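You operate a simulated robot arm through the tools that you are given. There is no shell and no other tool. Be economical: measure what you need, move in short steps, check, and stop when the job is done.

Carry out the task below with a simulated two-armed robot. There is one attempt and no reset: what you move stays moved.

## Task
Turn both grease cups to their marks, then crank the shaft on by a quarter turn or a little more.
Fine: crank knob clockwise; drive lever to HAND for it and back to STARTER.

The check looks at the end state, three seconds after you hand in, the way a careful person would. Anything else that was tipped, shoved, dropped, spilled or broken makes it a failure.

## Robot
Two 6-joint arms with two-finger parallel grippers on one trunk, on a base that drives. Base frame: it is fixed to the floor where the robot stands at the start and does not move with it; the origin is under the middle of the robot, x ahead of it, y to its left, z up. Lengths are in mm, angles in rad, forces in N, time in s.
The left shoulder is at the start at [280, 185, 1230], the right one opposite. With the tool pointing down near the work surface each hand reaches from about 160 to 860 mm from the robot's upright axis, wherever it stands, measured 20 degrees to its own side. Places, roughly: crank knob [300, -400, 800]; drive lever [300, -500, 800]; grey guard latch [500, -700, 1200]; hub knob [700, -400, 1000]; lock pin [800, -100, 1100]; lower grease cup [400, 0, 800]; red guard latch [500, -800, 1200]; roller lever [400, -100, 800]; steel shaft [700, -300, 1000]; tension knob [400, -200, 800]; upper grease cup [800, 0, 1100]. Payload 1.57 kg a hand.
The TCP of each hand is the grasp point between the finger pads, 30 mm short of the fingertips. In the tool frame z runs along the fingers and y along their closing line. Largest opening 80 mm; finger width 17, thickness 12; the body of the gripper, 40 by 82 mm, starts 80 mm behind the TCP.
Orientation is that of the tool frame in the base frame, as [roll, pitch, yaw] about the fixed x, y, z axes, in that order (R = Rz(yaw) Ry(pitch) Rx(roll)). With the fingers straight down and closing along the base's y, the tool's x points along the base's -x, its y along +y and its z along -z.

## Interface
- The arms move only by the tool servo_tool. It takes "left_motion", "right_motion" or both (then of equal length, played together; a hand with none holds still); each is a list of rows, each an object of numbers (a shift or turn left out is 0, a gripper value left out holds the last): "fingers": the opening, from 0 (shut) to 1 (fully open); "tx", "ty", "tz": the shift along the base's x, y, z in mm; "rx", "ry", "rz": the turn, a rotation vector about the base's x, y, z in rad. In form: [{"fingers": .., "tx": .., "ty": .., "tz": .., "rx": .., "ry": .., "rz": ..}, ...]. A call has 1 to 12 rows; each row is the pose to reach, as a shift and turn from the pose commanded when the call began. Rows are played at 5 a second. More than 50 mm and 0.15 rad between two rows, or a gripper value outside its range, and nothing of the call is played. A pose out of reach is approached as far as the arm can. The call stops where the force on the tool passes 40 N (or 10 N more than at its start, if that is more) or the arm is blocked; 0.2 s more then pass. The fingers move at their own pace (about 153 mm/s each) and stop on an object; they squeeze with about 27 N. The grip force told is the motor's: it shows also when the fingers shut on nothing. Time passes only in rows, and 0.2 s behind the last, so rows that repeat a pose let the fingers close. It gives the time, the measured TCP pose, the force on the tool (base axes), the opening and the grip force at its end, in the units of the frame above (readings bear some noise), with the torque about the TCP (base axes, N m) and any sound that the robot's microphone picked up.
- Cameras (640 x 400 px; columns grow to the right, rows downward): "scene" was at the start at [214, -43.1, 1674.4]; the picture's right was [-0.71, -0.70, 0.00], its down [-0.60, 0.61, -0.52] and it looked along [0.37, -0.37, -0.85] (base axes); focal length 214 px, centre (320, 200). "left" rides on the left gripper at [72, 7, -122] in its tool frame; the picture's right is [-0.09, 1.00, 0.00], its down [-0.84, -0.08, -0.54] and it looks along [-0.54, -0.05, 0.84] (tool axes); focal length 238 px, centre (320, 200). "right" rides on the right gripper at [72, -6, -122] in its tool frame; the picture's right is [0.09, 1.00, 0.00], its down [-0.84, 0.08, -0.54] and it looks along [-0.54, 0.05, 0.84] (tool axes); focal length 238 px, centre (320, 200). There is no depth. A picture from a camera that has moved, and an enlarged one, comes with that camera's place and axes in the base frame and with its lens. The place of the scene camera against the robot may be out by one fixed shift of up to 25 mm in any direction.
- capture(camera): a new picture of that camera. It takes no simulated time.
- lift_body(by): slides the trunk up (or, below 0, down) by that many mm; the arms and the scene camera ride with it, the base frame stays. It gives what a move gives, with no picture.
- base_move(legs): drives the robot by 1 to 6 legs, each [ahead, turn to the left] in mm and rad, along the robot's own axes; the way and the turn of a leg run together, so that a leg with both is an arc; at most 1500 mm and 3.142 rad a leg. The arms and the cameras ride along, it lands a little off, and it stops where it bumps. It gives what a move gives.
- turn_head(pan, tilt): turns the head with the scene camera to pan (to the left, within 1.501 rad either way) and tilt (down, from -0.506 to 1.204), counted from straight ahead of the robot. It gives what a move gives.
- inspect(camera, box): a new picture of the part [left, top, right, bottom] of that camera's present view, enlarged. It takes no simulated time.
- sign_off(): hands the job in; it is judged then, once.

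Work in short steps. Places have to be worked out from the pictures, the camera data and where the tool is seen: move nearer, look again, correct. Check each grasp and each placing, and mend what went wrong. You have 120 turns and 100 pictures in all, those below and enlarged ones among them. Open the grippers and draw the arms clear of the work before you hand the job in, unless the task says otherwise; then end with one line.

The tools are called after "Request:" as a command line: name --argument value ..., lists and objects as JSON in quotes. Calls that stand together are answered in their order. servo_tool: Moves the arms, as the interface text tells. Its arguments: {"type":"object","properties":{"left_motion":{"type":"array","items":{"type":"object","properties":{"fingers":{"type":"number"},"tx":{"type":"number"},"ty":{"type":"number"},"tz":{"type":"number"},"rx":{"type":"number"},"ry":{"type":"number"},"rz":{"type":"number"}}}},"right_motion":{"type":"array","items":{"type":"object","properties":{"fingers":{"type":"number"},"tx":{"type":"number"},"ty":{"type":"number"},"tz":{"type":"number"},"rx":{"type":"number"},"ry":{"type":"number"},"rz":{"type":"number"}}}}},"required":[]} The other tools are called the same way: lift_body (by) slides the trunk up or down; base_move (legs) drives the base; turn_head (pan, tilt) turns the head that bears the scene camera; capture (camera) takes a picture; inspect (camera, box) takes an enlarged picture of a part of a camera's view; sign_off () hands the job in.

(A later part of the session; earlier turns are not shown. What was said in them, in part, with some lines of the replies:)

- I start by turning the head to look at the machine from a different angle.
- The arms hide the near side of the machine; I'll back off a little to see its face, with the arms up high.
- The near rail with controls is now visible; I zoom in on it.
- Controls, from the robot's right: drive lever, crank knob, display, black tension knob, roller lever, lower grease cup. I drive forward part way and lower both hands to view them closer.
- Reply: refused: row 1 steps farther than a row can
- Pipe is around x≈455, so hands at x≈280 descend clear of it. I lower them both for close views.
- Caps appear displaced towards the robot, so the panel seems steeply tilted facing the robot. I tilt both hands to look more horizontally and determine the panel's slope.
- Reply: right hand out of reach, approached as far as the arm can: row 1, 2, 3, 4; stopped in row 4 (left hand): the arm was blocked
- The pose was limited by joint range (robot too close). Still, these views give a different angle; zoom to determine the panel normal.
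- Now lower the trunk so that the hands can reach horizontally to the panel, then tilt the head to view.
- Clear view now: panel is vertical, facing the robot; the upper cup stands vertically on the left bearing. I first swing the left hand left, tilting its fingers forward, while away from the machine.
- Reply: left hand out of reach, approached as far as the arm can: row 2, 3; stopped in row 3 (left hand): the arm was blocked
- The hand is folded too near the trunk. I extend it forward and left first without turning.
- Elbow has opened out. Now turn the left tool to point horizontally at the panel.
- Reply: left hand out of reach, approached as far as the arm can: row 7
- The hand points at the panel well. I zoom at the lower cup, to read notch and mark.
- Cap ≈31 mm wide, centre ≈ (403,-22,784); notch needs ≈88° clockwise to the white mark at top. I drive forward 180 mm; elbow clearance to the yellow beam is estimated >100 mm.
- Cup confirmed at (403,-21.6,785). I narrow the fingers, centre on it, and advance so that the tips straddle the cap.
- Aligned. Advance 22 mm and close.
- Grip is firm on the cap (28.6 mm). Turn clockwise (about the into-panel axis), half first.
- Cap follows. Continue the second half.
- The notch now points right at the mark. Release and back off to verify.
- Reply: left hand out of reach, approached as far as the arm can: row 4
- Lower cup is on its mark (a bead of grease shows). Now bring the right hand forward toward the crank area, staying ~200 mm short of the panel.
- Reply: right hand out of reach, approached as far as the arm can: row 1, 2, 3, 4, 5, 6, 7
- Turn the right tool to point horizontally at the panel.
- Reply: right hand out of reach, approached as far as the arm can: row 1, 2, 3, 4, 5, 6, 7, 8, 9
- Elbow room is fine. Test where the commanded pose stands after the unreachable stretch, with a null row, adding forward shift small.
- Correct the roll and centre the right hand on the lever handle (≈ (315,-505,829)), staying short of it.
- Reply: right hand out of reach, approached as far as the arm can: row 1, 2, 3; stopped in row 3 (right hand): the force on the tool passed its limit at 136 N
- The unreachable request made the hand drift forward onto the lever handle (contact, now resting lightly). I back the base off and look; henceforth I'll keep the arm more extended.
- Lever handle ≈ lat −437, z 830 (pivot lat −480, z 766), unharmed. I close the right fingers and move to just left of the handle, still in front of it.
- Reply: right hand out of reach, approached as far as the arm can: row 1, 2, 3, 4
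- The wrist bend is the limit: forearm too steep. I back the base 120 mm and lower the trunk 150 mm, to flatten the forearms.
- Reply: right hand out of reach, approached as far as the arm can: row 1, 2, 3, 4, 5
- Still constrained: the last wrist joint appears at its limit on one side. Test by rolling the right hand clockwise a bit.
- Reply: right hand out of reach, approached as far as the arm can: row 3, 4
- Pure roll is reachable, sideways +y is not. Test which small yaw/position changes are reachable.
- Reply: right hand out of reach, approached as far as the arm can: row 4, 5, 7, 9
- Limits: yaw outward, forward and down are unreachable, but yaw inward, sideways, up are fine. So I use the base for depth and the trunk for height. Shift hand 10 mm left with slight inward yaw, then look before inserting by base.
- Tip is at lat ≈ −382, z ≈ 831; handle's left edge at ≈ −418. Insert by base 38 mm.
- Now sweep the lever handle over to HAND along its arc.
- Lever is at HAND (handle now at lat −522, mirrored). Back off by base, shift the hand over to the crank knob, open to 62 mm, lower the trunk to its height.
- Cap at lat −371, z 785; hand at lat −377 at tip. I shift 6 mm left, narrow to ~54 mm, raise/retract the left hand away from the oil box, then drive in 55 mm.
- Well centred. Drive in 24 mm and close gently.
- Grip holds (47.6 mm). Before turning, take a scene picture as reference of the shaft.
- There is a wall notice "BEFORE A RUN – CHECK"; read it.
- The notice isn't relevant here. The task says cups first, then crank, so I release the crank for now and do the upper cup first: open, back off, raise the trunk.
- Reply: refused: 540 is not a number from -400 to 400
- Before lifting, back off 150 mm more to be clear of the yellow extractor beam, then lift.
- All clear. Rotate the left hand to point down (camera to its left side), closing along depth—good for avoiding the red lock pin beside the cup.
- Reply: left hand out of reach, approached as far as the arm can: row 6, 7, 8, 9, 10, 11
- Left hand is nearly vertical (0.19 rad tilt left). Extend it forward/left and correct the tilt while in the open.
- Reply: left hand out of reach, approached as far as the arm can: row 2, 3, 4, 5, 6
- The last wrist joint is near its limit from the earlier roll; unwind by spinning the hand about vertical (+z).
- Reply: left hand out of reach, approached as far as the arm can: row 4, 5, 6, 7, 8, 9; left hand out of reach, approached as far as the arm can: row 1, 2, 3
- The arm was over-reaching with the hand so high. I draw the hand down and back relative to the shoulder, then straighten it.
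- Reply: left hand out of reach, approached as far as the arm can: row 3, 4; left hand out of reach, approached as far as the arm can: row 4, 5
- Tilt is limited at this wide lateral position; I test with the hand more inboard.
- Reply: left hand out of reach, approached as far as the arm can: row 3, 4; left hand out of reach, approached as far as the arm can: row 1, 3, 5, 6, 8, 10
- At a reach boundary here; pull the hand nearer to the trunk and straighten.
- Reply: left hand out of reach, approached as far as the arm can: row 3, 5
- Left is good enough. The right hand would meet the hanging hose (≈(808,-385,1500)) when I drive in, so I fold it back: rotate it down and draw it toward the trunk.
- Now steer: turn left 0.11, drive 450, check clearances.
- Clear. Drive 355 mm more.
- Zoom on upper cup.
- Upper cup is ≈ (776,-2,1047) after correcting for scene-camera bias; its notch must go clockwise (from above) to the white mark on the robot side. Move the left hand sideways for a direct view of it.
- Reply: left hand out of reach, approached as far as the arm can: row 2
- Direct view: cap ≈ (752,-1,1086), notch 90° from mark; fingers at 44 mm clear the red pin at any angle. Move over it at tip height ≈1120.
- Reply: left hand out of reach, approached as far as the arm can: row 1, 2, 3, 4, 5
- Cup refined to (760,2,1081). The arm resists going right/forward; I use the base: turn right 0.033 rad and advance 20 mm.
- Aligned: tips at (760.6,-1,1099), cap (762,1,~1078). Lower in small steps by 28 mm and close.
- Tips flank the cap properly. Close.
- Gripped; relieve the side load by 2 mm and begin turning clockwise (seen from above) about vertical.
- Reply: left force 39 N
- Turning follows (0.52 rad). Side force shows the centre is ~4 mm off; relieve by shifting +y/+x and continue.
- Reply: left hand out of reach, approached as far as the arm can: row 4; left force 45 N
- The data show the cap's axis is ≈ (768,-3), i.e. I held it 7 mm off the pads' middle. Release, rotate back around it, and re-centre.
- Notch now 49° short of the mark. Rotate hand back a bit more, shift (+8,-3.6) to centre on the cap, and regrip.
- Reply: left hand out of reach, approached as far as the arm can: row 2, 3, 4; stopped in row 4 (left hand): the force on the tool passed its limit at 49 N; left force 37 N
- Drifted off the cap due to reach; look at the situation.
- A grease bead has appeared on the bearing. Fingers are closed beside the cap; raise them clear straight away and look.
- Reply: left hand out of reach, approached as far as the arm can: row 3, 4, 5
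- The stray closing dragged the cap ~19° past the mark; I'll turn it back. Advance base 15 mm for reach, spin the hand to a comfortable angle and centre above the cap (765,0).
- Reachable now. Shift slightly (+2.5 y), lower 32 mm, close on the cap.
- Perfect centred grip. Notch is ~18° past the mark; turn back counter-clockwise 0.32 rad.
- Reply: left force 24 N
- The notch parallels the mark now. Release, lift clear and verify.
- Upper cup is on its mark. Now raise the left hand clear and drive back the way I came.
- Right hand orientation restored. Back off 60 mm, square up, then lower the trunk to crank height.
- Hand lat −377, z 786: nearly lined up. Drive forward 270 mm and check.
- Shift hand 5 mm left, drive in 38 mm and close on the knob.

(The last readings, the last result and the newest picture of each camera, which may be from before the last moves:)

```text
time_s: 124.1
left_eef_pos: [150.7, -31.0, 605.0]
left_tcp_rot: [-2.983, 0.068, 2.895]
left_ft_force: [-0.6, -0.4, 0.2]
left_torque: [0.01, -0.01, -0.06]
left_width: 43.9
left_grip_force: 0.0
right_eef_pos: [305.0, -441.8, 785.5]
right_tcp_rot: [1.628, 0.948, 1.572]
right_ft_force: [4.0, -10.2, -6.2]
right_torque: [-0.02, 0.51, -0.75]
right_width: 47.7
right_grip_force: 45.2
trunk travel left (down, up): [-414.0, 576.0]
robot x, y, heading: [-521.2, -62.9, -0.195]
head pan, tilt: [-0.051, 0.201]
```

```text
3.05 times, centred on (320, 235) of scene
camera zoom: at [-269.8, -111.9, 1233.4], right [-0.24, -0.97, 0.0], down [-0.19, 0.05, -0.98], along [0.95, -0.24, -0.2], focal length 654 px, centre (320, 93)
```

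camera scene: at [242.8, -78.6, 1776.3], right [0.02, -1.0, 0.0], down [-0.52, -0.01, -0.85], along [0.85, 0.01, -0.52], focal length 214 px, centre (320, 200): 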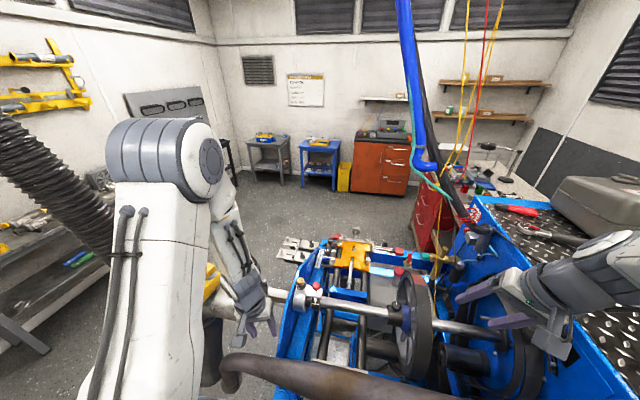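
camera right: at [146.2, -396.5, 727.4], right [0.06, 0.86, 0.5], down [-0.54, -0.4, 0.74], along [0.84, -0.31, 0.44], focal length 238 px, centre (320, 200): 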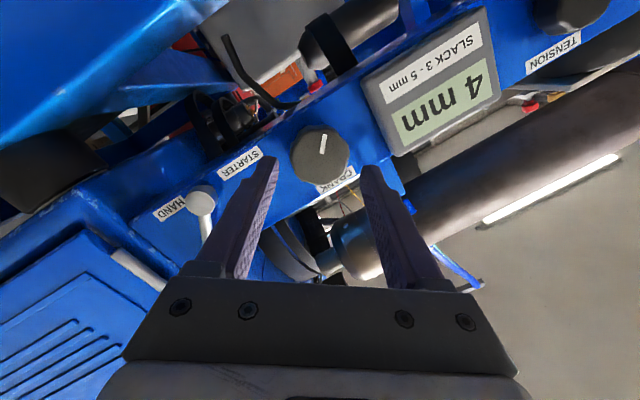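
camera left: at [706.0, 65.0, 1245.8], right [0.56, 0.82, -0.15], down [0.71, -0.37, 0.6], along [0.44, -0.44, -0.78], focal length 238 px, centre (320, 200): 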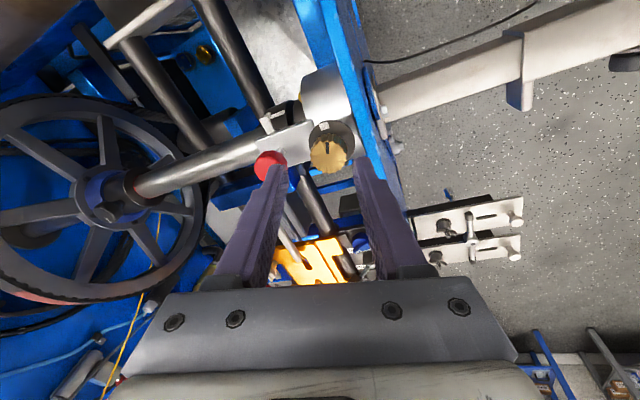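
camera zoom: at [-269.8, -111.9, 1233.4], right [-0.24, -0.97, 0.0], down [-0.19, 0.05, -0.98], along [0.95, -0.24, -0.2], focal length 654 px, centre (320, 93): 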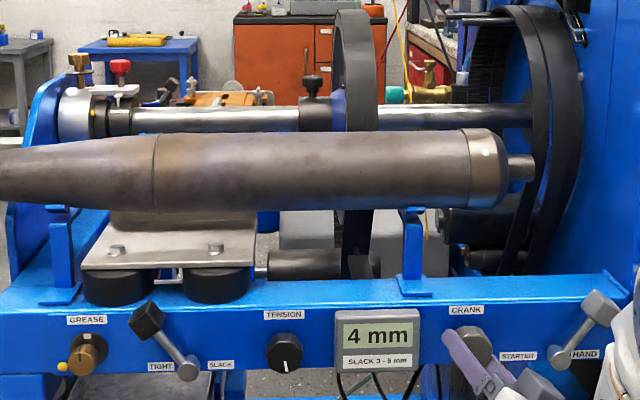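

Gripped again. Turn the crank clockwise 0.78 rad and watch for sounds/forces.

Request:
servo_tool --right_motion '[{"rx": 0.128, "ry": -0.025, "tz": -0.6}, {"rx": 0.255, "ry": -0.049, "tz": -1.1, "ty": 0.1}, {"rx": 0.383, "ry": -0.074, "tz": -1.7, "ty": 0.3}, {"rx": 0.511, "ry": -0.099, "tz": -2.2, "ty": 0.6}, {"rx": 0.638, "ry": -0.124, "tz": -2.7, "ty": 0.9}, {"rx": 0.766, "ry": -0.148, "tz": -3.2, "ty": 1.3}]'

Request:
inspect --camera "scene" --box '[215, 170, 425, 300]'

```text
time_s: 125.5
left_eef_pos: [151.5, -31.6, 604.7]
left_tcp_rot: [-2.984, 0.067, 2.894]
left_ft_force: [0.4, -0.6, 0.5]
left_torque: [0.0, -0.02, 0.01]
left_width: 44.1
left_grip_force: 0.0
right_eef_pos: [306.4, -441.0, 782.4]
right_tcp_rot: [1.489, 0.174, 1.493]
right_ft_force: [1.9, -9.8, -0.1]
right_torque: [-0.03, 0.4, -1.27]
right_width: 47.6
right_grip_force: 44.7
trunk travel left (down, up): [-414.0, 576.0]
robot x, y, heading: [-523.9, -62.8, -0.194]
head pan, tilt: [-0.051, 0.201]
```

```text
3.05 times, centred on (320, 235) of scene
camera zoom: at [-270.1, -111.9, 1233.7], right [-0.24, -0.97, 0.0], down [-0.19, 0.05, -0.98], along [0.95, -0.24, -0.2], focal length 654 px, centre (320, 93)
```

zoom: 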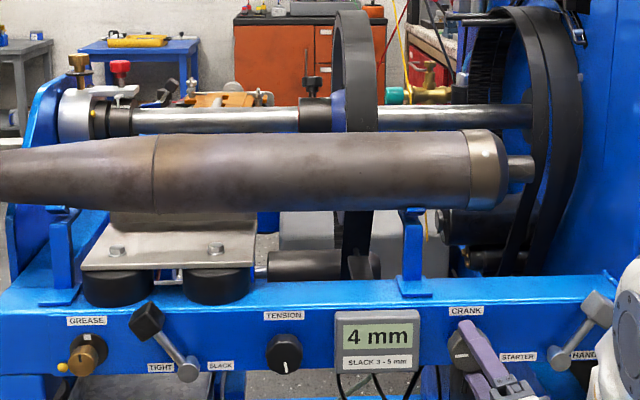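

The hub knob on the shaft tilted backward — shaft turns. Zoom to estimate the shaft angle.

Request:
inspect --camera "scene" --box '[290, 170, 350, 220]'

```text
8.00 times, centred on (320, 195) of scene
camera zoom: at [-270.1, -111.9, 1233.7], right [-0.24, -0.97, 0.0], down [-0.19, 0.05, -0.98], along [0.95, -0.24, -0.2], focal length 1716 px, centre (320, 240)
```

zoom: 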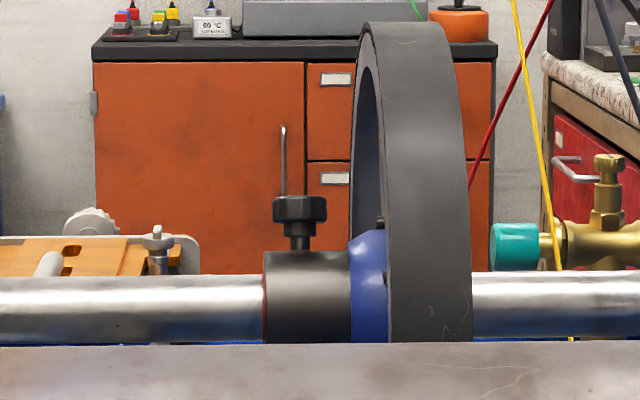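

Hub knob barely changed; ratio may be small. Continue cranking 0.65 rad and compare the same view.

Request:
servo_tool --right_motion '[{"rx": 0.128, "ry": -0.025, "tz": -0.3, "ty": 0.4}, {"rx": 0.255, "ry": -0.049, "tz": -0.6, "ty": 0.9}, {"rx": 0.383, "ry": -0.074, "tz": -0.8, "ty": 1.3}, {"rx": 0.511, "ry": -0.099, "tz": -1, "ty": 1.8}, {"rx": 0.638, "ry": -0.124, "tz": -1.1, "ty": 2.3}]'

Request:
inspect --camera "scene" --box '[290, 170, 350, 220]'

Request:
inspect --camera "right" --box '[220, 60, 440, 220]'

```text
time_s: 126.2
left_eef_pos: [149.5, -30.4, 604.9]
left_tcp_rot: [-2.986, 0.068, 2.896]
left_ft_force: [0.5, 0.7, -0.1]
left_torque: [0.0, 0.0, 0.03]
left_width: 44.0
left_grip_force: 0.0
right_eef_pos: [304.9, -440.4, 781.4]
right_tcp_rot: [1.459, -0.127, 1.537]
right_ft_force: [10.1, 2.3, 1.0]
right_torque: [0.05, 0.76, 1.09]
right_width: 47.3
right_grip_force: 45.4
right hand out of reach, approached as far as the arm can: row 1, 2, 3
trunk travel left (down, up): [-414.0, 576.0]
robot x, y, heading: [-526.5, -63.8, -0.187]
head pan, tilt: [-0.051, 0.201]
stopped in row 3 (right hand): the force on the tool passed its limit at 46 N (the readings are from after the stop); the commanded pose is now the measured one
```

```text
8.00 times, centred on (320, 195) of scene
camera zoom: at [-269.3, -110.0, 1233.5], right [-0.24, -0.97, 0.0], down [-0.19, 0.05, -0.98], along [0.95, -0.23, -0.2], focal length 1716 px, centre (320, 240)
```

zoom: 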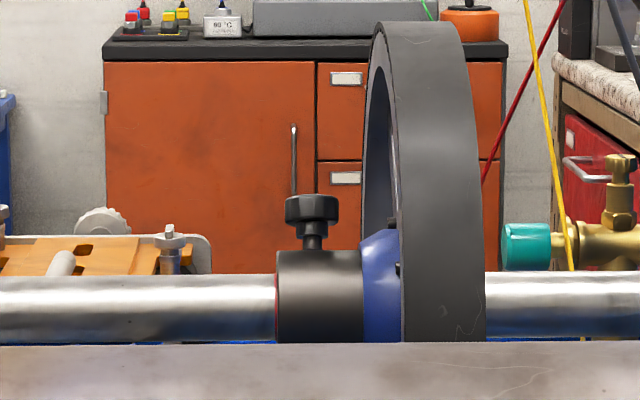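

```text
2.50 times, centred on (330, 140) of right
camera zoom: at [188.5, -363.6, 771.6], right [-0.11, -0.03, 0.99], down [-0.58, -0.81, -0.09], along [0.81, -0.58, 0.08], focal length 596 px, centre (295, 350)
```

zoom: 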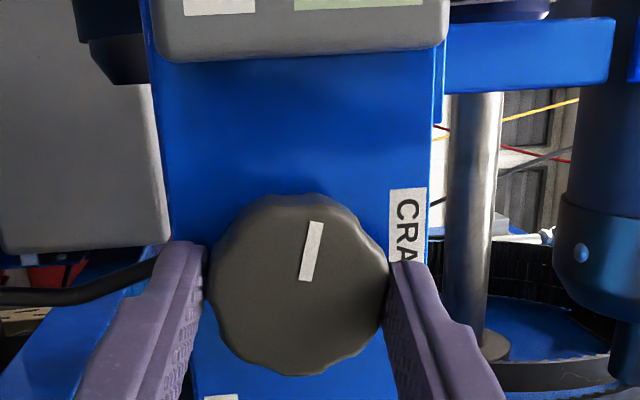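

Knob turned ≈1.05 rad with the hand, but the hub seems to have barely moved. Release, roll back and regrip for another stroke.

Request:
servo_tool --right_motion '[{"fingers": 0.7}, {"fingers": 0.7}, {"rx": -0.14, "ry": 0.027, "tz": 0.5}, {"rx": -0.28, "ry": 0.053, "tz": 1.5}, {"rx": -0.42, "ry": 0.08, "tz": 2}, {"rx": -0.56, "ry": 0.107, "tz": 2.5}, {"rx": -0.7, "ry": 0.133, "tz": 3}, {"rx": -0.84, "ry": 0.16, "tz": 3.5}, {"rx": -0.98, "ry": 0.187, "tz": 4, "ty": -1}, {"rx": -1.1, "ry": 0.21, "tz": 4, "ty": -1}]'

Request:
inspect --camera "scene" --box '[225, 180, 285, 220]'

```text
time_s: 128.4
left_eef_pos: [150.7, -30.5, 604.3]
left_tcp_rot: [-2.984, 0.068, 2.896]
left_ft_force: [0.4, -0.8, -0.9]
left_torque: [-0.02, 0.01, -0.04]
left_width: 43.9
left_grip_force: 0.0
right_eef_pos: [305.2, -443.2, 786.5]
right_tcp_rot: [1.701, 0.974, 1.652]
right_ft_force: [-0.3, -0.3, -0.5]
right_torque: [-0.03, 0.01, 0.0]
right_width: 56.1
right_grip_force: 0.1
trunk travel left (down, up): [-414.0, 576.0]
robot x, y, heading: [-527.3, -64.8, -0.193]
head pan, tilt: [-0.051, 0.201]
```

```text
10.00 times, centred on (255, 200) of scene
camera zoom: at [-269.7, -110.4, 1233.6], right [-0.24, -0.97, 0.0], down [-0.19, 0.05, -0.98], along [0.95, -0.23, -0.2], focal length 2145 px, centre (970, 200)
```

zoom: 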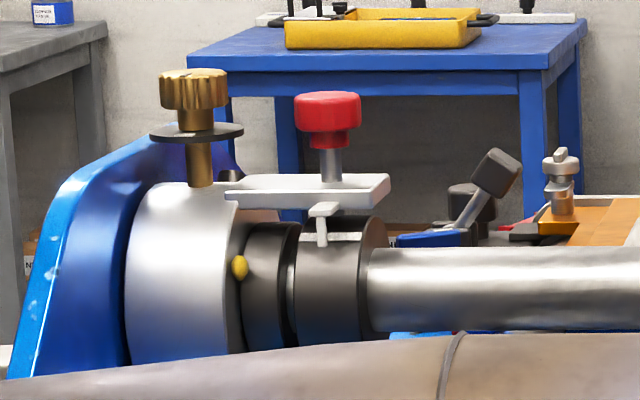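

The pointer tab and white line on the shaft collar make a good angle gauge. Zoom there now as reference, then do a full stroke.

Request:
inspect --camera "scene" --box '[250, 198, 266, 210]'

Request:
servo_tool --right_motion '[{"fingers": 0, "ty": 1.5, "tz": -1}, {"fingers": 0, "ty": 1.5, "tz": -1}, {"fingers": 0, "ty": 1.5, "tz": -1}, {"rx": 0.128, "ry": -0.025, "ty": 1.5, "tz": -1.5}, {"rx": 0.255, "ry": -0.049, "ty": 1.6, "tz": -2.1}, {"rx": 0.383, "ry": -0.074, "ty": 1.8, "tz": -2.7}, {"rx": 0.511, "ry": -0.099, "ty": 2, "tz": -3.2}, {"rx": 0.638, "ry": -0.124, "ty": 2.4, "tz": -3.7}, {"rx": 0.766, "ry": -0.148, "ty": 2.8, "tz": -4.2}, {"rx": 0.893, "ry": -0.173, "ty": 3.2, "tz": -4.6}]'

Request:
inspect --camera "scene" --box '[250, 198, 266, 210]'

```text
16.00 times, centred on (258, 204) of scene
camera zoom: at [-269.7, -110.4, 1233.6], right [-0.24, -0.97, 0.0], down [-0.19, 0.05, -0.98], along [0.95, -0.23, -0.2], focal length 3432 px, centre (1312, 136)
```

zoom: 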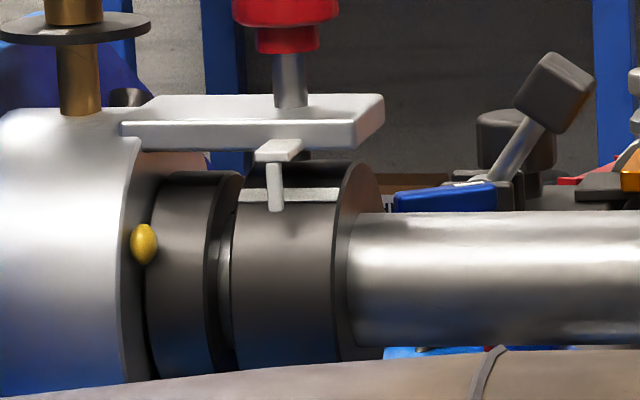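

```text
time_s: 130.6
left_eef_pos: [150.5, -30.1, 604.2]
left_tcp_rot: [-2.984, 0.068, 2.896]
left_ft_force: [-0.8, 0.2, -0.5]
left_torque: [0.0, -0.03, -0.01]
left_width: 43.9
left_grip_force: 0.0
right_eef_pos: [304.7, -442.0, 782.9]
right_tcp_rot: [1.485, 0.077, 1.528]
right_ft_force: [9.7, -17.4, 11.3]
right_torque: [0.08, 0.44, -0.02]
right_width: 47.5
right_grip_force: 44.9
trunk travel left (down, up): [-414.0, 576.0]
robot x, y, heading: [-523.2, -64.1, -0.189]
head pan, tilt: [-0.051, 0.201]
```

```text
16.00 times, centred on (258, 204) of scene
camera zoom: at [-269.8, -110.9, 1233.7], right [-0.24, -0.97, 0.0], down [-0.19, 0.05, -0.98], along [0.95, -0.23, -0.2], focal length 3432 px, centre (1312, 136)
```

zoom: 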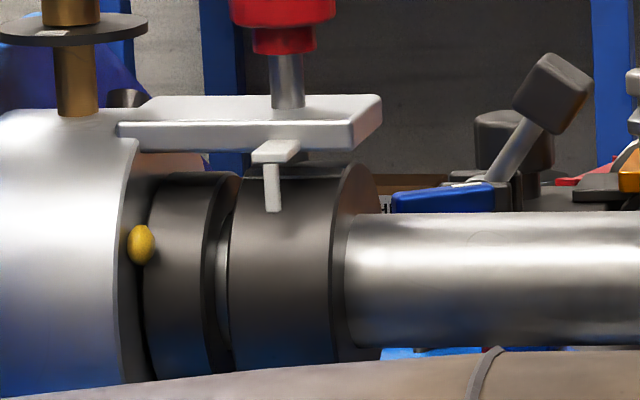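

The white line has moved off over the top: the shaft turns now. Look at the hub knob to gauge the angle.

Request:
inspect --camera "scene" --box '[290, 170, 350, 220]'

```text
8.00 times, centred on (320, 195) of scene
camera zoom: at [-269.8, -110.9, 1233.7], right [-0.24, -0.97, 0.0], down [-0.19, 0.05, -0.98], along [0.95, -0.23, -0.2], focal length 1716 px, centre (320, 240)
```

zoom: 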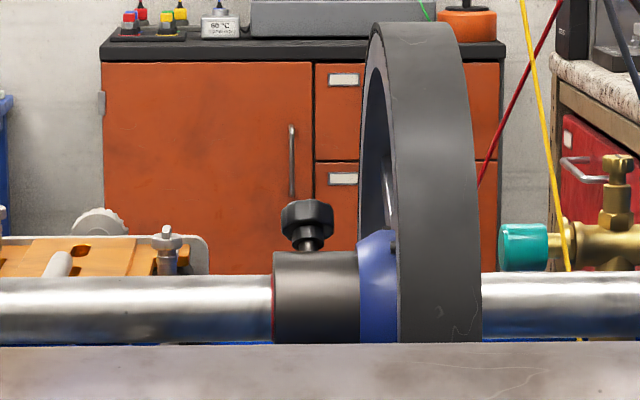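

Estimate: stripe went from ~58° up to beyond ~100°, hub knob leans back ≈45°, so the shaft has gone ≈45° so far. Roll back and make another stroke.

Request:
servo_tool --right_motion '[{"fingers": 0.7}, {"fingers": 0.7}, {"rx": -0.14, "ry": 0.027, "tz": 0.6}, {"rx": -0.28, "ry": 0.053, "tz": 1.2}, {"rx": -0.42, "ry": 0.08, "tz": 1.8}, {"rx": -0.56, "ry": 0.107, "tz": 2.3}, {"rx": -0.7, "ry": 0.133, "tz": 2.8, "ty": -0.8}, {"rx": -0.84, "ry": 0.16, "tz": 3.3, "ty": -1.5}, {"rx": -0.9, "ry": 0.172, "tz": 3.5, "ty": -1.8}]'

Request:
servo_tool --right_motion '[{"fingers": 0, "ty": 1.5}, {"fingers": 0, "ty": 1.5}, {"fingers": 0, "ty": 1.5}, {"rx": 0.128, "ry": -0.025, "ty": 1.5, "tz": -0.5}, {"rx": 0.255, "ry": -0.049, "ty": 1.6, "tz": -1.1}, {"rx": 0.383, "ry": -0.074, "ty": 1.8, "tz": -1.7}, {"rx": 0.511, "ry": -0.099, "ty": 2, "tz": -2.2}, {"rx": 0.638, "ry": -0.124, "ty": 2.4, "tz": -2.7}]'

Request:
inspect --camera "scene" --box '[280, 165, 360, 225]'

```text
time_s: 132.6
left_eef_pos: [150.2, -29.3, 604.7]
left_tcp_rot: [-2.983, 0.067, 2.896]
left_ft_force: [0.4, 0.9, 0.1]
left_torque: [0.02, 0.02, 0.01]
left_width: 44.0
left_grip_force: 0.1
right_eef_pos: [303.9, -441.4, 785.9]
right_tcp_rot: [1.702, 0.983, 1.656]
right_ft_force: [-0.3, -0.3, 0.3]
right_torque: [-0.03, 0.02, -0.04]
right_width: 56.1
right_grip_force: 0.1
trunk travel left (down, up): [-414.0, 576.0]
robot x, y, heading: [-525.6, -64.8, -0.19]
head pan, tilt: [-0.051, 0.201]
```

```text
time_s: 134.4
left_eef_pos: [149.2, -31.4, 604.6]
left_tcp_rot: [-2.984, 0.068, 2.897]
left_ft_force: [-1.1, -0.5, 0.2]
left_torque: [-0.04, -0.05, -0.01]
left_width: 44.1
left_grip_force: 0.0
right_eef_pos: [306.2, -442.0, 782.5]
right_tcp_rot: [1.523, 0.341, 1.536]
right_ft_force: [5.2, -15.4, 3.9]
right_torque: [0.09, 0.63, -0.21]
right_width: 47.6
right_grip_force: 44.7
trunk travel left (down, up): [-414.0, 576.0]
robot x, y, heading: [-520.0, -62.4, -0.19]
head pan, tilt: [-0.051, 0.201]
```

```text
6.67 times, centred on (320, 195) of scene
camera zoom: at [-269.7, -111.0, 1233.7], right [-0.24, -0.97, 0.0], down [-0.19, 0.05, -0.98], along [0.95, -0.23, -0.2], focal length 1430 px, centre (320, 233)
```

zoom: 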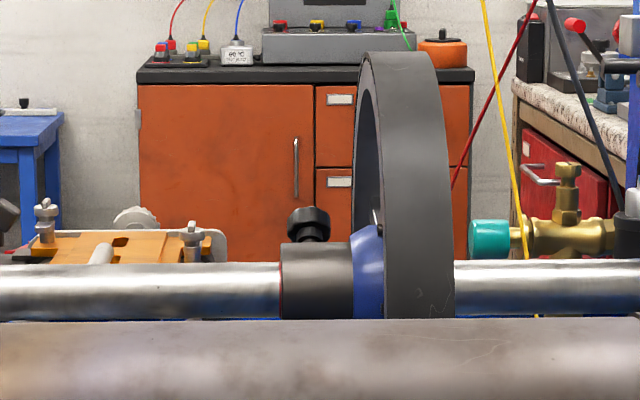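

Progress, roughly 0.3 shaft per crank turn. Finish this stroke, regrip and do another full one.

Request:
servo_tool --right_motion '[{"rx": 0.13, "ry": -0.025, "ty": 0.4, "tz": -0.4}, {"rx": 0.27, "ry": -0.052, "ty": 0.8, "tz": -0.8}, {"rx": 0.27, "ry": -0.052, "ty": 0.8, "tz": -0.8, "fingers": 0.7}, {"rx": 0.27, "ry": -0.052, "ty": 0.8, "tz": -0.8, "fingers": 0.7}, {"rx": 0.13, "ry": -0.025, "ty": 0.4, "tz": -0.4}, {"rx": 0, "ry": 0}, {"rx": -0.14, "ry": 0.027, "tz": 0.6}, {"rx": -0.28, "ry": 0.053, "tz": 1.2}, {"rx": -0.42, "ry": 0.08, "tz": 1.8}, {"rx": -0.56, "ry": 0.107, "tz": 2.3}, {"rx": -0.64, "ry": 0.122, "tz": 2.8, "ty": -0.8}]'

Request:
servo_tool --right_motion '[{"fingers": 0, "ty": 0.5}, {"fingers": 0, "ty": 0.5}, {"fingers": 0, "ty": 0.5}, {"rx": 0.128, "ry": -0.025, "ty": 0.5, "tz": -0.5}, {"rx": 0.255, "ry": -0.049, "ty": 0.6, "tz": -1.1}, {"rx": 0.383, "ry": -0.074, "ty": 0.8, "tz": -1.7}, {"rx": 0.511, "ry": -0.099, "ty": 1, "tz": -2.2}, {"rx": 0.638, "ry": -0.124, "ty": 1.4, "tz": -2.7}, {"rx": 0.766, "ry": -0.148, "ty": 1.8, "tz": -3.2}, {"rx": 0.893, "ry": -0.173, "ty": 2.2, "tz": -3.6}]'

Request:
inspect --camera "scene" --box '[290, 170, 350, 220]'

```text
time_s: 136.8
left_eef_pos: [151.0, -30.1, 603.3]
left_tcp_rot: [-2.986, 0.068, 2.895]
left_ft_force: [0.4, 0.0, -0.1]
left_torque: [0.0, -0.01, 0.01]
left_width: 43.9
left_grip_force: 0.1
right_eef_pos: [305.4, -440.7, 783.6]
right_tcp_rot: [1.699, 0.983, 1.654]
right_ft_force: [-0.3, 0.1, -0.8]
right_torque: [-0.02, 0.01, 0.02]
right_width: 56.1
right_grip_force: 0.1
trunk travel left (down, up): [-414.0, 576.0]
robot x, y, heading: [-523.6, -63.5, -0.189]
head pan, tilt: [-0.051, 0.201]
```

```text
time_s: 139.0
left_eef_pos: [149.9, -31.4, 605.1]
left_tcp_rot: [-2.985, 0.07, 2.895]
left_ft_force: [0.7, 1.0, -0.4]
left_torque: [0.04, -0.01, 0.01]
left_width: 43.9
left_grip_force: 0.0
right_eef_pos: [304.6, -439.7, 782.0]
right_tcp_rot: [1.48, 0.089, 1.525]
right_ft_force: [13.0, -14.9, 2.5]
right_torque: [0.05, 0.42, -0.62]
right_width: 47.4
right_grip_force: 45.2
trunk travel left (down, up): [-414.0, 576.0]
robot x, y, heading: [-524.7, -63.3, -0.193]
head pan, tilt: [-0.051, 0.201]
```

```text
8.00 times, centred on (320, 195) of scene
camera zoom: at [-269.5, -111.2, 1233.6], right [-0.24, -0.97, 0.0], down [-0.19, 0.05, -0.98], along [0.95, -0.23, -0.2], focal length 1716 px, centre (320, 240)
```

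zoom: 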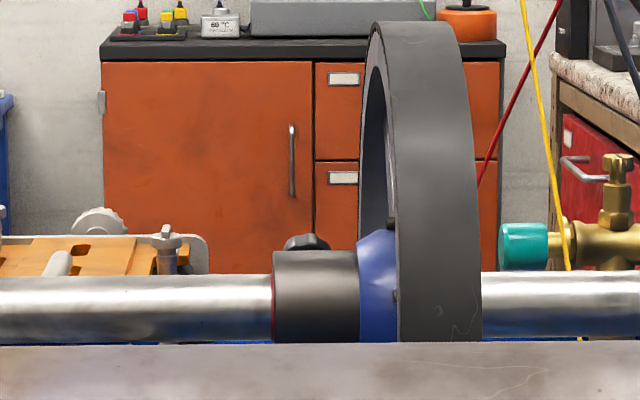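

Shaft is now ≈70–78°. Check the crank's white line to get the actual knob angle.

Request:
inspect --camera "right" --box '[220, 60, 440, 220]'

```text
2.50 times, centred on (330, 140) of right
camera zoom: at [188.5, -364.4, 759.2], right [-0.08, 0.18, 0.98], down [-0.58, -0.81, 0.1], along [0.81, -0.56, 0.17], focal length 596 px, centre (295, 350)
```

zoom: 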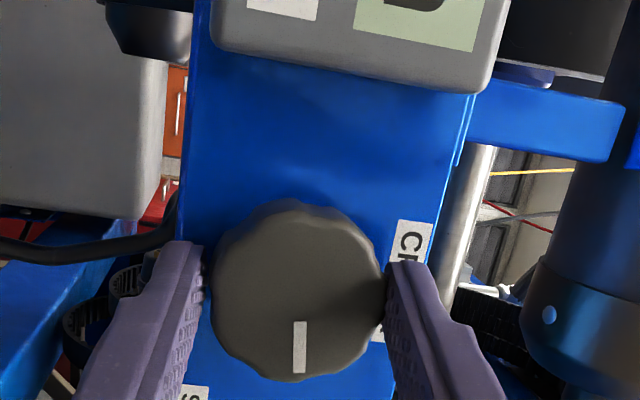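

Knob has turned exactly 215°; shaft/knob ratio ≈ 1/3. Two more strokes to ≈295° total.

Request:
servo_tool --right_motion '[{"fingers": 0.7}, {"fingers": 0.7}, {"rx": -0.14, "ry": 0.027, "tz": 0.6}, {"rx": -0.28, "ry": 0.053, "tz": 1.2}, {"rx": -0.42, "ry": 0.08, "tz": 1.8}, {"rx": -0.56, "ry": 0.107, "tz": 2.3}, {"rx": -0.7, "ry": 0.133, "tz": 2.8, "ty": -1.5}, {"rx": -0.84, "ry": 0.16, "tz": 3.3, "ty": -2.3}, {"rx": -0.9, "ry": 0.172, "tz": 3.6, "ty": -2.5}]'

Request:
servo_tool --right_motion '[{"fingers": 0, "ty": 0.5}, {"fingers": 0, "ty": 0.5}, {"fingers": 0, "ty": 0.5}, {"rx": 0.128, "ry": -0.025, "ty": 0.5, "tz": -0.5}, {"rx": 0.255, "ry": -0.049, "ty": 0.6, "tz": -1.1}, {"rx": 0.383, "ry": -0.074, "ty": 0.8, "tz": -1.7}, {"rx": 0.511, "ry": -0.099, "ty": 1, "tz": -2.2}, {"rx": 0.638, "ry": -0.124, "ty": 1.4, "tz": -2.7}, {"rx": 0.766, "ry": -0.148, "ty": 1.8, "tz": -3.2}, {"rx": 0.893, "ry": -0.173, "ty": 2.2, "tz": -3.6}]'

Request:
servo_tool --right_motion '[{"fingers": 0.7}, {"fingers": 0.7}, {"rx": -0.14, "ry": 0.027, "tz": 0.6}, {"rx": -0.28, "ry": 0.053, "tz": 1.2}, {"rx": -0.42, "ry": 0.08, "tz": 1.8}, {"rx": -0.56, "ry": 0.107, "tz": 2.3}, {"rx": -0.7, "ry": 0.133, "tz": 2.8, "ty": -1.5}, {"rx": -0.84, "ry": 0.16, "tz": 3.3, "ty": -2.3}, {"rx": -0.9, "ry": 0.172, "tz": 3.6, "ty": -2.5}]'

Request:
servo_tool --right_motion '[{"fingers": 0, "ty": 0.5}, {"fingers": 0, "ty": 0.5}, {"fingers": 0, "ty": 0.5}, {"rx": 0.128, "ry": -0.025, "ty": 0.5, "tz": -0.5}, {"rx": 0.255, "ry": -0.049, "ty": 0.6, "tz": -1.1}, {"rx": 0.383, "ry": -0.074, "ty": 0.8, "tz": -1.7}, {"rx": 0.491, "ry": -0.095, "ty": 1, "tz": -2.2}, {"rx": 0.491, "ry": -0.095, "ty": 1, "tz": -2.2}]'

Request:
inspect --camera "right" --box '[220, 60, 440, 220]'

```text
time_s: 141.0
left_eef_pos: [150.0, -30.2, 604.4]
left_tcp_rot: [-2.986, 0.067, 2.896]
left_ft_force: [0.9, 0.0, 0.3]
left_torque: [0.0, -0.01, 0.03]
left_width: 43.9
left_grip_force: 0.0
right_eef_pos: [305.0, -440.9, 783.5]
right_tcp_rot: [1.699, 0.991, 1.652]
right_ft_force: [0.6, 0.3, -0.1]
right_torque: [0.03, -0.01, 0.02]
right_width: 55.9
right_grip_force: 0.1
trunk travel left (down, up): [-414.0, 576.0]
robot x, y, heading: [-523.0, -61.5, -0.191]
head pan, tilt: [-0.051, 0.201]
```

```text
time_s: 143.2
left_eef_pos: [149.6, -30.8, 603.6]
left_tcp_rot: [-2.986, 0.068, 2.896]
left_ft_force: [0.2, 0.0, 0.0]
left_torque: [-0.03, 0.0, 0.04]
left_width: 44.0
left_grip_force: 0.1
right_eef_pos: [304.3, -440.7, 782.9]
right_tcp_rot: [1.48, 0.092, 1.526]
right_ft_force: [10.5, -14.6, 2.6]
right_torque: [0.1, 0.69, -0.32]
right_width: 47.5
right_grip_force: 44.9
trunk travel left (down, up): [-414.0, 576.0]
robot x, y, heading: [-522.1, -65.9, -0.188]
head pan, tilt: [-0.051, 0.201]
```

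```text
time_s: 145.2
left_eef_pos: [149.7, -30.9, 604.6]
left_tcp_rot: [-2.984, 0.067, 2.896]
left_ft_force: [-0.3, -0.1, -0.3]
left_torque: [-0.02, 0.05, 0.01]
left_width: 43.9
left_grip_force: 0.0
right_eef_pos: [303.9, -441.5, 785.0]
right_tcp_rot: [1.699, 0.998, 1.653]
right_ft_force: [-1.1, -0.4, -0.2]
right_torque: [-0.01, 0.01, -0.02]
right_width: 56.1
right_grip_force: 0.1
trunk travel left (down, up): [-414.0, 576.0]
robot x, y, heading: [-521.6, -61.7, -0.185]
head pan, tilt: [-0.051, 0.201]
```

```text
time_s: 147.0
left_eef_pos: [150.1, -30.9, 603.6]
left_tcp_rot: [-2.984, 0.067, 2.896]
left_ft_force: [-0.3, 0.2, 0.7]
left_torque: [0.03, 0.03, -0.01]
left_width: 44.0
left_grip_force: 0.1
right_eef_pos: [305.4, -442.3, 783.4]
right_tcp_rot: [1.546, 0.504, 1.543]
right_ft_force: [7.9, -10.7, 2.2]
right_torque: [0.25, 0.47, -0.87]
right_width: 47.4
right_grip_force: 45.1
trunk travel left (down, up): [-414.0, 576.0]
robot x, y, heading: [-523.1, -60.3, -0.192]
head pan, tilt: [-0.051, 0.201]
```

```text
2.50 times, centred on (330, 140) of right
camera zoom: at [185.6, -380.2, 740.8], right [-0.01, 0.56, 0.83], down [-0.56, -0.69, 0.46], along [0.83, -0.46, 0.32], focal length 596 px, centre (295, 350)
```

zoom: 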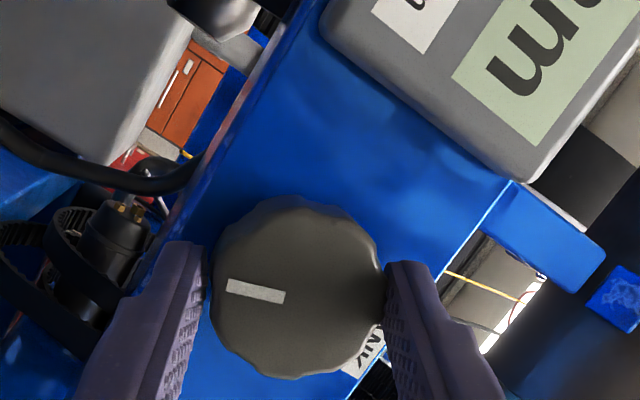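

Knob total ≈ 285–295°, shaft ≈ 95–98° expected. Release, back off and raise the trunk to verify the shaft angle from above.

Request:
servo_tool --right_motion '[{"fingers": 0.7}, {"fingers": 0.7}]'

Request:
base_move --legs '[[-290, 0]]'

Request:
lift_body --by 400

Request:
turn_head --pan 0.0 --tilt 0.45

Request:
inspect --camera "scene" --box '[270, 170, 400, 250]'

```text
time_s: 147.6
left_eef_pos: [150.8, -29.9, 604.4]
left_tcp_rot: [-2.984, 0.069, 2.895]
left_ft_force: [0.2, 0.0, 0.8]
left_torque: [0.04, 0.0, 0.01]
left_width: 44.0
left_grip_force: 0.1
right_eef_pos: [304.8, -440.8, 782.1]
right_tcp_rot: [1.547, 0.506, 1.549]
right_ft_force: [0.4, -0.1, 0.9]
right_torque: [0.0, 0.0, 0.02]
right_width: 55.9
right_grip_force: 0.0
trunk travel left (down, up): [-414.0, 576.0]
robot x, y, heading: [-523.8, -61.9, -0.195]
head pan, tilt: [-0.051, 0.201]
```

```text
time_s: 149.6
left_eef_pos: [-134.3, 25.4, 604.3]
left_tcp_rot: [-2.984, 0.067, 2.898]
left_ft_force: [-0.8, 1.1, -0.2]
left_torque: [-0.03, -0.01, -0.02]
left_width: 43.8
left_grip_force: 0.2
right_eef_pos: [21.3, -384.8, 783.5]
right_tcp_rot: [1.549, 0.508, 1.548]
right_ft_force: [-0.3, 0.2, 0.6]
right_torque: [0.01, 0.01, 0.0]
right_width: 55.8
right_grip_force: 0.0
trunk travel left (down, up): [-414.0, 576.0]
robot x, y, heading: [-813.0, -9.8, -0.186]
head pan, tilt: [-0.051, 0.201]
```

```text
time_s: 153.5
left_eef_pos: [-134.1, 25.4, 1002.9]
left_tcp_rot: [-2.985, 0.068, 2.896]
left_ft_force: [0.6, 0.6, -0.5]
left_torque: [-0.03, 0.01, -0.01]
left_width: 44.1
left_grip_force: 0.1
right_eef_pos: [21.5, -383.7, 1183.7]
right_tcp_rot: [1.547, 0.506, 1.549]
right_ft_force: [-0.2, 0.0, 0.2]
right_torque: [-0.01, -0.04, -0.05]
right_width: 56.0
right_grip_force: 0.0
trunk travel left (down, up): [-814.0, 176.0]
robot x, y, heading: [-803.9, -6.0, -0.189]
head pan, tilt: [-0.051, 0.201]
```

```text
time_s: 154.2
left_eef_pos: [-134.4, 25.5, 1004.0]
left_tcp_rot: [-2.985, 0.068, 2.897]
left_ft_force: [-0.4, -0.1, -0.1]
left_torque: [-0.01, -0.01, 0.02]
left_width: 43.8
left_grip_force: 0.0
right_eef_pos: [21.3, -384.3, 1181.8]
right_tcp_rot: [1.547, 0.509, 1.549]
right_ft_force: [-0.3, -0.3, 0.3]
right_torque: [0.0, 0.01, 0.02]
right_width: 55.9
right_grip_force: 0.0
trunk travel left (down, up): [-814.0, 176.0]
robot x, y, heading: [-809.3, -8.4, -0.188]
head pan, tilt: [0.0, 0.45]
```

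```text
4.92 times, centred on (335, 210) of scene
camera zoom: at [-554.1, -49.0, 1610.5], right [-0.19, -0.98, 0.0], down [-0.43, 0.08, -0.9], along [0.88, -0.17, -0.43], focal length 1056 px, centre (246, 151)
```

zoom: 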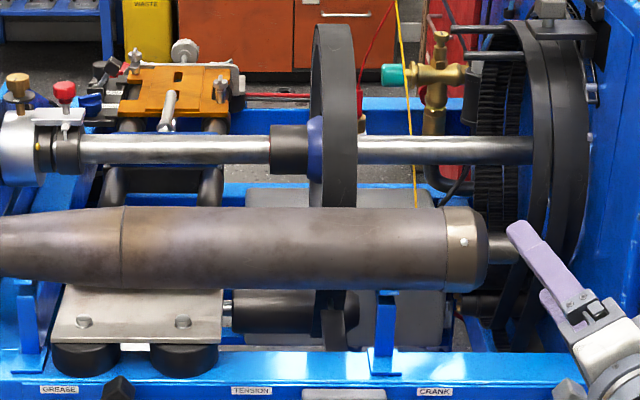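

The hub knob has disappeared behind the collar, so ≥ ~90°. For a precise measure I raise the trunk fully and drive 420 mm nearer to look down on it (right hand stays well short of the hose).

Request:
lift_body --by 170

Request:
base_move --legs '[[420, 0]]'

Request:
turn_head --pan -0.05 --tilt 0.75

Request:
inspect --camera "scene" --box '[260, 150, 400, 240]'

```text
time_s: 156.2
left_eef_pos: [-134.1, 24.7, 1173.5]
left_tcp_rot: [-2.985, 0.068, 2.897]
left_ft_force: [0.5, 0.2, 0.8]
left_torque: [-0.01, -0.02, 0.0]
left_width: 44.0
left_grip_force: 0.2
right_eef_pos: [21.2, -385.0, 1352.5]
right_tcp_rot: [1.548, 0.509, 1.547]
right_ft_force: [0.3, 0.0, -0.7]
right_torque: [0.02, -0.02, -0.02]
right_width: 55.9
right_grip_force: 0.1
trunk travel left (down, up): [-984.0, 6.0]
robot x, y, heading: [-812.1, -11.1, -0.186]
head pan, tilt: [0.0, 0.45]
```

```text
time_s: 158.7
left_eef_pos: [280.8, -54.2, 1174.5]
left_tcp_rot: [-2.985, 0.068, 2.896]
left_ft_force: [0.3, 0.1, 0.2]
left_torque: [0.03, -0.02, -0.04]
left_width: 44.3
left_grip_force: 0.1
right_eef_pos: [434.1, -465.9, 1354.3]
right_tcp_rot: [1.546, 0.509, 1.548]
right_ft_force: [-0.1, -0.6, 0.2]
right_torque: [0.0, 0.0, 0.04]
right_width: 56.1
right_grip_force: 0.2
trunk travel left (down, up): [-984.0, 6.0]
robot x, y, heading: [-395.2, -87.8, -0.189]
head pan, tilt: [0.0, 0.45]
```

```text
time_s: 159.5
left_eef_pos: [279.7, -54.9, 1173.5]
left_tcp_rot: [-2.984, 0.069, 2.895]
left_ft_force: [-0.1, 0.1, 0.1]
left_torque: [0.02, -0.03, 0.0]
left_width: 44.2
left_grip_force: 0.0
right_eef_pos: [434.6, -464.4, 1353.4]
right_tcp_rot: [1.548, 0.508, 1.55]
right_ft_force: [1.1, 0.3, 0.5]
right_torque: [0.01, -0.03, 0.03]
right_width: 56.0
right_grip_force: 0.0
trunk travel left (down, up): [-984.0, 6.0]
robot x, y, heading: [-391.7, -87.2, -0.19]
head pan, tilt: [-0.051, 0.75]
```

```text
4.44 times, centred on (330, 195) of scene
camera zoom: at [-149.7, -131.1, 1754.1], right [-0.24, -0.97, 0.0], down [-0.66, 0.16, -0.73], along [0.71, -0.17, -0.68], focal length 953 px, centre (276, 222)
```

zoom: 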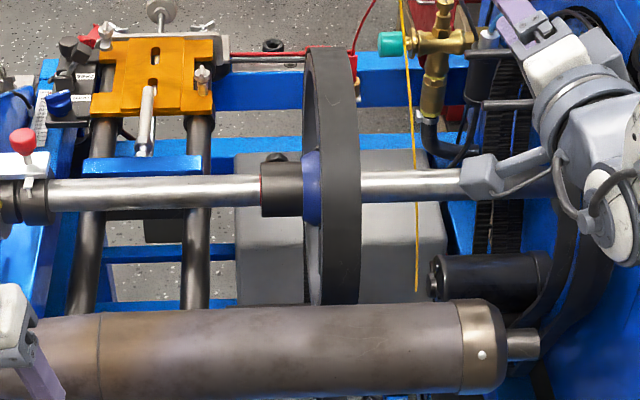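

Hub knob now ≈102° back from vertical (started ≈0–6°), so the shaft has made roughly 95–100°: a quarter turn and a bit. Now return the lever: back off, lower, close fingers, and shift right of the handle.

Request:
base_move --legs '[[-420, 0]]'

Request:
lift_body --by -390

Request:
lift_body --by -141

Request:
servo_tool --right_motion '[{"fingers": 0, "tx": -9, "ty": -47}, {"tx": -18, "ty": -94}, {"tx": -27, "ty": -141}, {"tx": -36, "ty": -188}, {"tx": -36, "ty": -188}]'

```text
time_s: 162.1
left_eef_pos: [-129.9, 20.1, 1174.7]
left_tcp_rot: [-2.984, 0.068, 2.887]
left_ft_force: [-0.3, 0.3, 0.0]
left_torque: [-0.01, -0.02, 0.01]
left_width: 44.1
left_grip_force: 0.1
right_eef_pos: [22.1, -388.9, 1353.0]
right_tcp_rot: [1.548, 0.507, 1.541]
right_ft_force: [0.2, 0.5, -0.4]
right_torque: [0.02, 0.03, 0.0]
right_width: 55.9
right_grip_force: 0.0
trunk travel left (down, up): [-984.0, 6.0]
robot x, y, heading: [-802.5, -6.5, -0.199]
head pan, tilt: [-0.051, 0.75]
```

```text
time_s: 165.9
left_eef_pos: [-130.8, 20.5, 783.5]
left_tcp_rot: [-2.984, 0.069, 2.889]
left_ft_force: [0.1, 0.2, 0.6]
left_torque: [-0.02, -0.04, -0.03]
left_width: 44.2
left_grip_force: 0.0
right_eef_pos: [20.8, -389.9, 962.3]
right_tcp_rot: [1.548, 0.507, 1.54]
right_ft_force: [1.1, -0.3, 0.5]
right_torque: [-0.03, 0.01, 0.01]
right_width: 55.8
right_grip_force: 0.0
trunk travel left (down, up): [-594.0, 396.0]
robot x, y, heading: [-807.5, -6.1, -0.2]
head pan, tilt: [-0.051, 0.75]
```

```text
time_s: 167.5
left_eef_pos: [-128.6, 21.3, 643.3]
left_tcp_rot: [-2.985, 0.068, 2.889]
left_ft_force: [0.7, 0.4, 0.8]
left_torque: [0.0, 0.0, 0.07]
left_width: 44.1
left_grip_force: 0.1
right_eef_pos: [21.1, -389.3, 822.2]
right_tcp_rot: [1.547, 0.507, 1.541]
right_ft_force: [-1.2, -0.7, 0.5]
right_torque: [0.02, 0.01, -0.04]
right_width: 56.1
right_grip_force: 0.1
trunk travel left (down, up): [-453.0, 537.0]
robot x, y, heading: [-801.9, -6.9, -0.2]
head pan, tilt: [-0.051, 0.75]
```

```text
time_s: 168.7
left_eef_pos: [-130.7, 21.2, 643.8]
left_tcp_rot: [-2.985, 0.068, 2.888]
left_ft_force: [-0.3, 1.4, -0.2]
left_torque: [0.03, 0.02, -0.02]
left_width: 44.1
left_grip_force: 0.0
right_eef_pos: [-14.3, -579.5, 821.8]
right_tcp_rot: [1.547, 0.508, 1.541]
right_ft_force: [-0.6, 0.2, -0.2]
right_torque: [0.02, -0.03, 0.05]
right_width: 0.0
right_grip_force: 21.7
trunk travel left (down, up): [-453.0, 537.0]
robot x, y, heading: [-805.4, -5.5, -0.193]
head pan, tilt: [-0.051, 0.75]
```

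Drive in 240 mm and check.

Request:
base_move --legs '[[235, 0]]'

Request:
capture --camera "right"

```text
time_s: 170.5
left_eef_pos: [100.4, -26.2, 643.4]
left_tcp_rot: [-2.985, 0.068, 2.888]
left_ft_force: [0.2, -0.4, -0.8]
left_torque: [0.0, 0.01, 0.02]
left_width: 43.9
left_grip_force: 0.0
right_eef_pos: [216.6, -624.9, 823.3]
right_tcp_rot: [1.548, 0.509, 1.539]
right_ft_force: [0.4, 0.4, -0.5]
right_torque: [0.02, -0.01, 0.01]
right_width: 0.3
right_grip_force: 21.7
trunk travel left (down, up): [-453.0, 537.0]
robot x, y, heading: [-575.3, -51.7, -0.196]
head pan, tilt: [-0.051, 0.75]
```

```text
2 pictures are left
camera right: at [97.5, -563.5, 780.0], right [-0.01, 0.56, 0.83], down [-0.56, -0.68, 0.46], along [0.83, -0.46, 0.32], focal length 238 px, centre (320, 200)
```

right: 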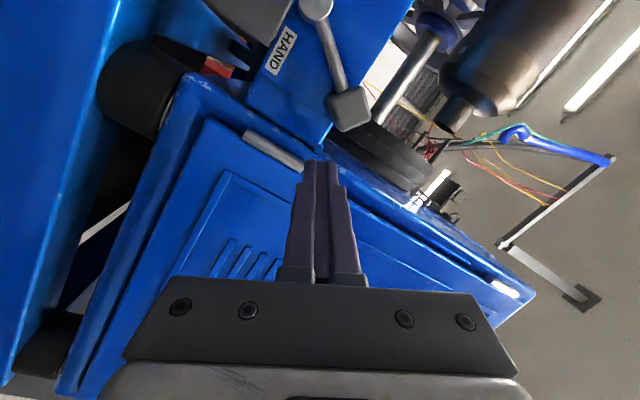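

Handle confirmed at lat −521, z 827. Shift 9 mm left (to clear the cabinet hinge), insert 49 mm, then sweep the handle to STARTER.

Request:
servo_tool --right_motion '[{"tx": 1.7, "ty": 8.8}, {"tx": 1.7, "ty": 8.8}]'

Request:
base_move --legs '[[49, 0]]'

```text
time_s: 171.1
left_eef_pos: [99.3, -26.1, 642.5]
left_tcp_rot: [-2.983, 0.067, 2.888]
left_ft_force: [-0.1, 0.2, 0.2]
left_torque: [-0.01, 0.02, 0.01]
left_width: 44.2
left_grip_force: 0.0
right_eef_pos: [218.4, -616.4, 822.8]
right_tcp_rot: [1.549, 0.506, 1.539]
right_ft_force: [0.3, 0.0, 0.9]
right_torque: [0.0, -0.01, -0.01]
right_width: 0.1
right_grip_force: 20.9
trunk travel left (down, up): [-453.0, 537.0]
robot x, y, heading: [-572.9, -49.9, -0.196]
head pan, tilt: [-0.051, 0.75]
```

```text
time_s: 172.0
left_eef_pos: [147.8, -36.1, 643.0]
left_tcp_rot: [-2.984, 0.067, 2.887]
left_ft_force: [-0.3, -0.3, 0.3]
left_torque: [-0.05, 0.0, 0.05]
left_width: 44.2
left_grip_force: 0.0
right_eef_pos: [266.6, -626.4, 822.9]
right_tcp_rot: [1.547, 0.508, 1.541]
right_ft_force: [0.2, -0.1, 0.1]
right_torque: [0.0, 0.01, -0.02]
right_width: 0.0
right_grip_force: 21.3
trunk travel left (down, up): [-453.0, 537.0]
robot x, y, heading: [-524.7, -62.2, -0.2]
head pan, tilt: [-0.051, 0.75]
```

In place (tip lat −560, depth 411, no contact). Sweep.

Request:
servo_tool --right_motion '[{"tx": 2.7, "ty": 13.7, "tz": -7}, {"tx": 4.5, "ty": 22, "tz": 2}, {"tx": 6, "ty": 31, "tz": 9}, {"tx": 8, "ty": 41, "tz": 15}, {"tx": 10, "ty": 51, "tz": 20}, {"tx": 12, "ty": 62, "tz": 23}, {"tx": 14.3, "ty": 74, "tz": 25}, {"tx": 16.6, "ty": 86, "tz": 24.5}, {"tx": 18.8, "ty": 97.2, "tz": 23}, {"tx": 20, "ty": 103.5, "tz": 21}]'

```text
time_s: 174.2
left_eef_pos: [148.8, -34.4, 643.6]
left_tcp_rot: [-2.985, 0.068, 2.89]
left_ft_force: [0.1, -1.1, -0.2]
left_torque: [0.01, 0.0, -0.02]
left_width: 44.1
left_grip_force: 0.0
right_eef_pos: [287.2, -522.6, 843.9]
right_tcp_rot: [1.548, 0.508, 1.541]
right_ft_force: [-0.4, 0.3, 0.1]
right_torque: [0.0, -0.03, 0.03]
right_width: 0.1
right_grip_force: 21.4
trunk travel left (down, up): [-453.0, 537.0]
robot x, y, heading: [-525.3, -62.4, -0.199]
head pan, tilt: [-0.051, 0.75]
```

No residual force. Move back off the handle, back the base away, open the gripper, and check with a picture.

Request:
servo_tool --right_motion '[{"tx": -2, "ty": -10, "tz": 3}, {"tx": -2, "ty": -10, "tz": 3}]'

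Request:
base_move --legs '[[-300, 0]]'

Request:
servo_tool --right_motion '[{"fingers": 0.8, "ty": -40}, {"ty": -80}, {"ty": -120}]'

Request:
turn_head --pan -0.05 --tilt 0.3

Request:
inspect --camera "scene" --box '[240, 150, 400, 260]'

```text
time_s: 174.8
left_eef_pos: [148.5, -36.4, 643.3]
left_tcp_rot: [-2.984, 0.068, 2.887]
left_ft_force: [0.3, -0.5, 0.8]
left_torque: [-0.02, 0.02, -0.02]
left_width: 43.9
left_grip_force: 0.0
right_eef_pos: [284.9, -532.3, 845.2]
right_tcp_rot: [1.548, 0.508, 1.541]
right_ft_force: [1.0, 0.3, 0.7]
right_torque: [-0.01, 0.0, -0.01]
right_width: 0.1
right_grip_force: 21.0
trunk travel left (down, up): [-453.0, 537.0]
robot x, y, heading: [-524.5, -62.8, -0.2]
head pan, tilt: [-0.051, 0.75]
```

```text
time_s: 176.9
left_eef_pos: [-147.6, 24.1, 642.3]
left_tcp_rot: [-2.982, 0.069, 2.889]
left_ft_force: [0.5, 0.0, -0.2]
left_torque: [0.01, 0.01, 0.02]
left_width: 44.1
left_grip_force: 0.1
right_eef_pos: [-10.9, -473.4, 846.7]
right_tcp_rot: [1.548, 0.509, 1.541]
right_ft_force: [0.3, 0.3, 0.2]
right_torque: [0.02, -0.02, 0.05]
right_width: 0.0
right_grip_force: 21.8
trunk travel left (down, up): [-453.0, 537.0]
robot x, y, heading: [-820.0, -2.0, -0.193]
head pan, tilt: [-0.051, 0.75]
```

```text
time_s: 177.7
left_eef_pos: [-147.4, 24.9, 643.3]
left_tcp_rot: [-2.985, 0.068, 2.889]
left_ft_force: [-0.4, 0.0, 0.2]
left_torque: [-0.01, 0.05, 0.01]
left_width: 43.9
left_grip_force: 0.0
right_eef_pos: [-10.4, -592.0, 846.8]
right_tcp_rot: [1.55, 0.506, 1.541]
right_ft_force: [-0.9, -0.1, 0.1]
right_torque: [0.04, 0.02, -0.02]
right_width: 64.0
right_grip_force: 0.1
trunk travel left (down, up): [-453.0, 537.0]
robot x, y, heading: [-820.6, -3.6, -0.196]
head pan, tilt: [-0.051, 0.75]
```

```text
time_s: 178.6
left_eef_pos: [-148.4, 24.4, 644.2]
left_tcp_rot: [-2.984, 0.069, 2.888]
left_ft_force: [-0.6, 0.6, -0.3]
left_torque: [0.0, 0.03, -0.01]
left_width: 43.8
left_grip_force: 0.1
right_eef_pos: [-9.6, -593.3, 847.6]
right_tcp_rot: [1.548, 0.509, 1.541]
right_ft_force: [-0.2, 0.8, 0.0]
right_torque: [-0.01, 0.01, -0.01]
right_width: 64.1
right_grip_force: 0.1
trunk travel left (down, up): [-453.0, 537.0]
robot x, y, heading: [-819.6, -6.0, -0.195]
head pan, tilt: [-0.051, 0.3]
```

```text
3.64 times, centred on (320, 205) of scene
camera zoom: at [-567.4, -51.7, 1263.3], right [-0.25, -0.97, 0.0], down [-0.29, 0.07, -0.95], along [0.93, -0.23, -0.3], focal length 780 px, centre (320, 182)
```

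zoom: 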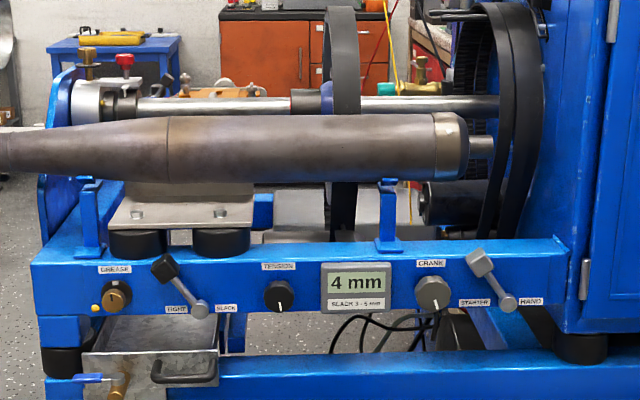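

Lever is back at STARTER. Last picture: check the lower cup notch and crank line closely.

Request:
inspect --camera "scene" --box '[256, 196, 372, 246]'

```text
5.52 times, centred on (314, 221) of scene
camera zoom: at [-567.4, -51.7, 1263.3], right [-0.25, -0.97, 0.0], down [-0.29, 0.07, -0.95], along [0.93, -0.23, -0.3], focal length 1183 px, centre (353, 84)
```

zoom: 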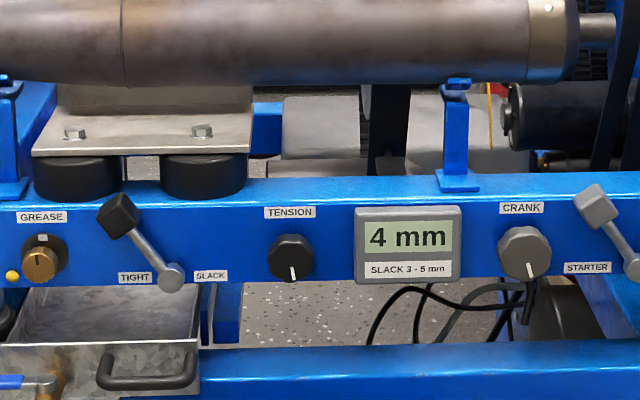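

Both cups are on their marks, the lever is at STARTER, the crank line confirms ≈ 285–295° of knob (≈ 95–98° of shaft), and the arms are clear with grippers open. Handing in.

Request:
sign_off

```text
The job is handed in.
```

Both grease cups are on their marks, the shaft is cranked on by about 95–98° (estimated from pictures of the crank line and hub knob), and the drive lever is back at STARTER. Two slips on the way: the upper cup was once dragged about 19° past its mark and turned back, and the right hand once bumped the drive lever handle, with no damage visible.
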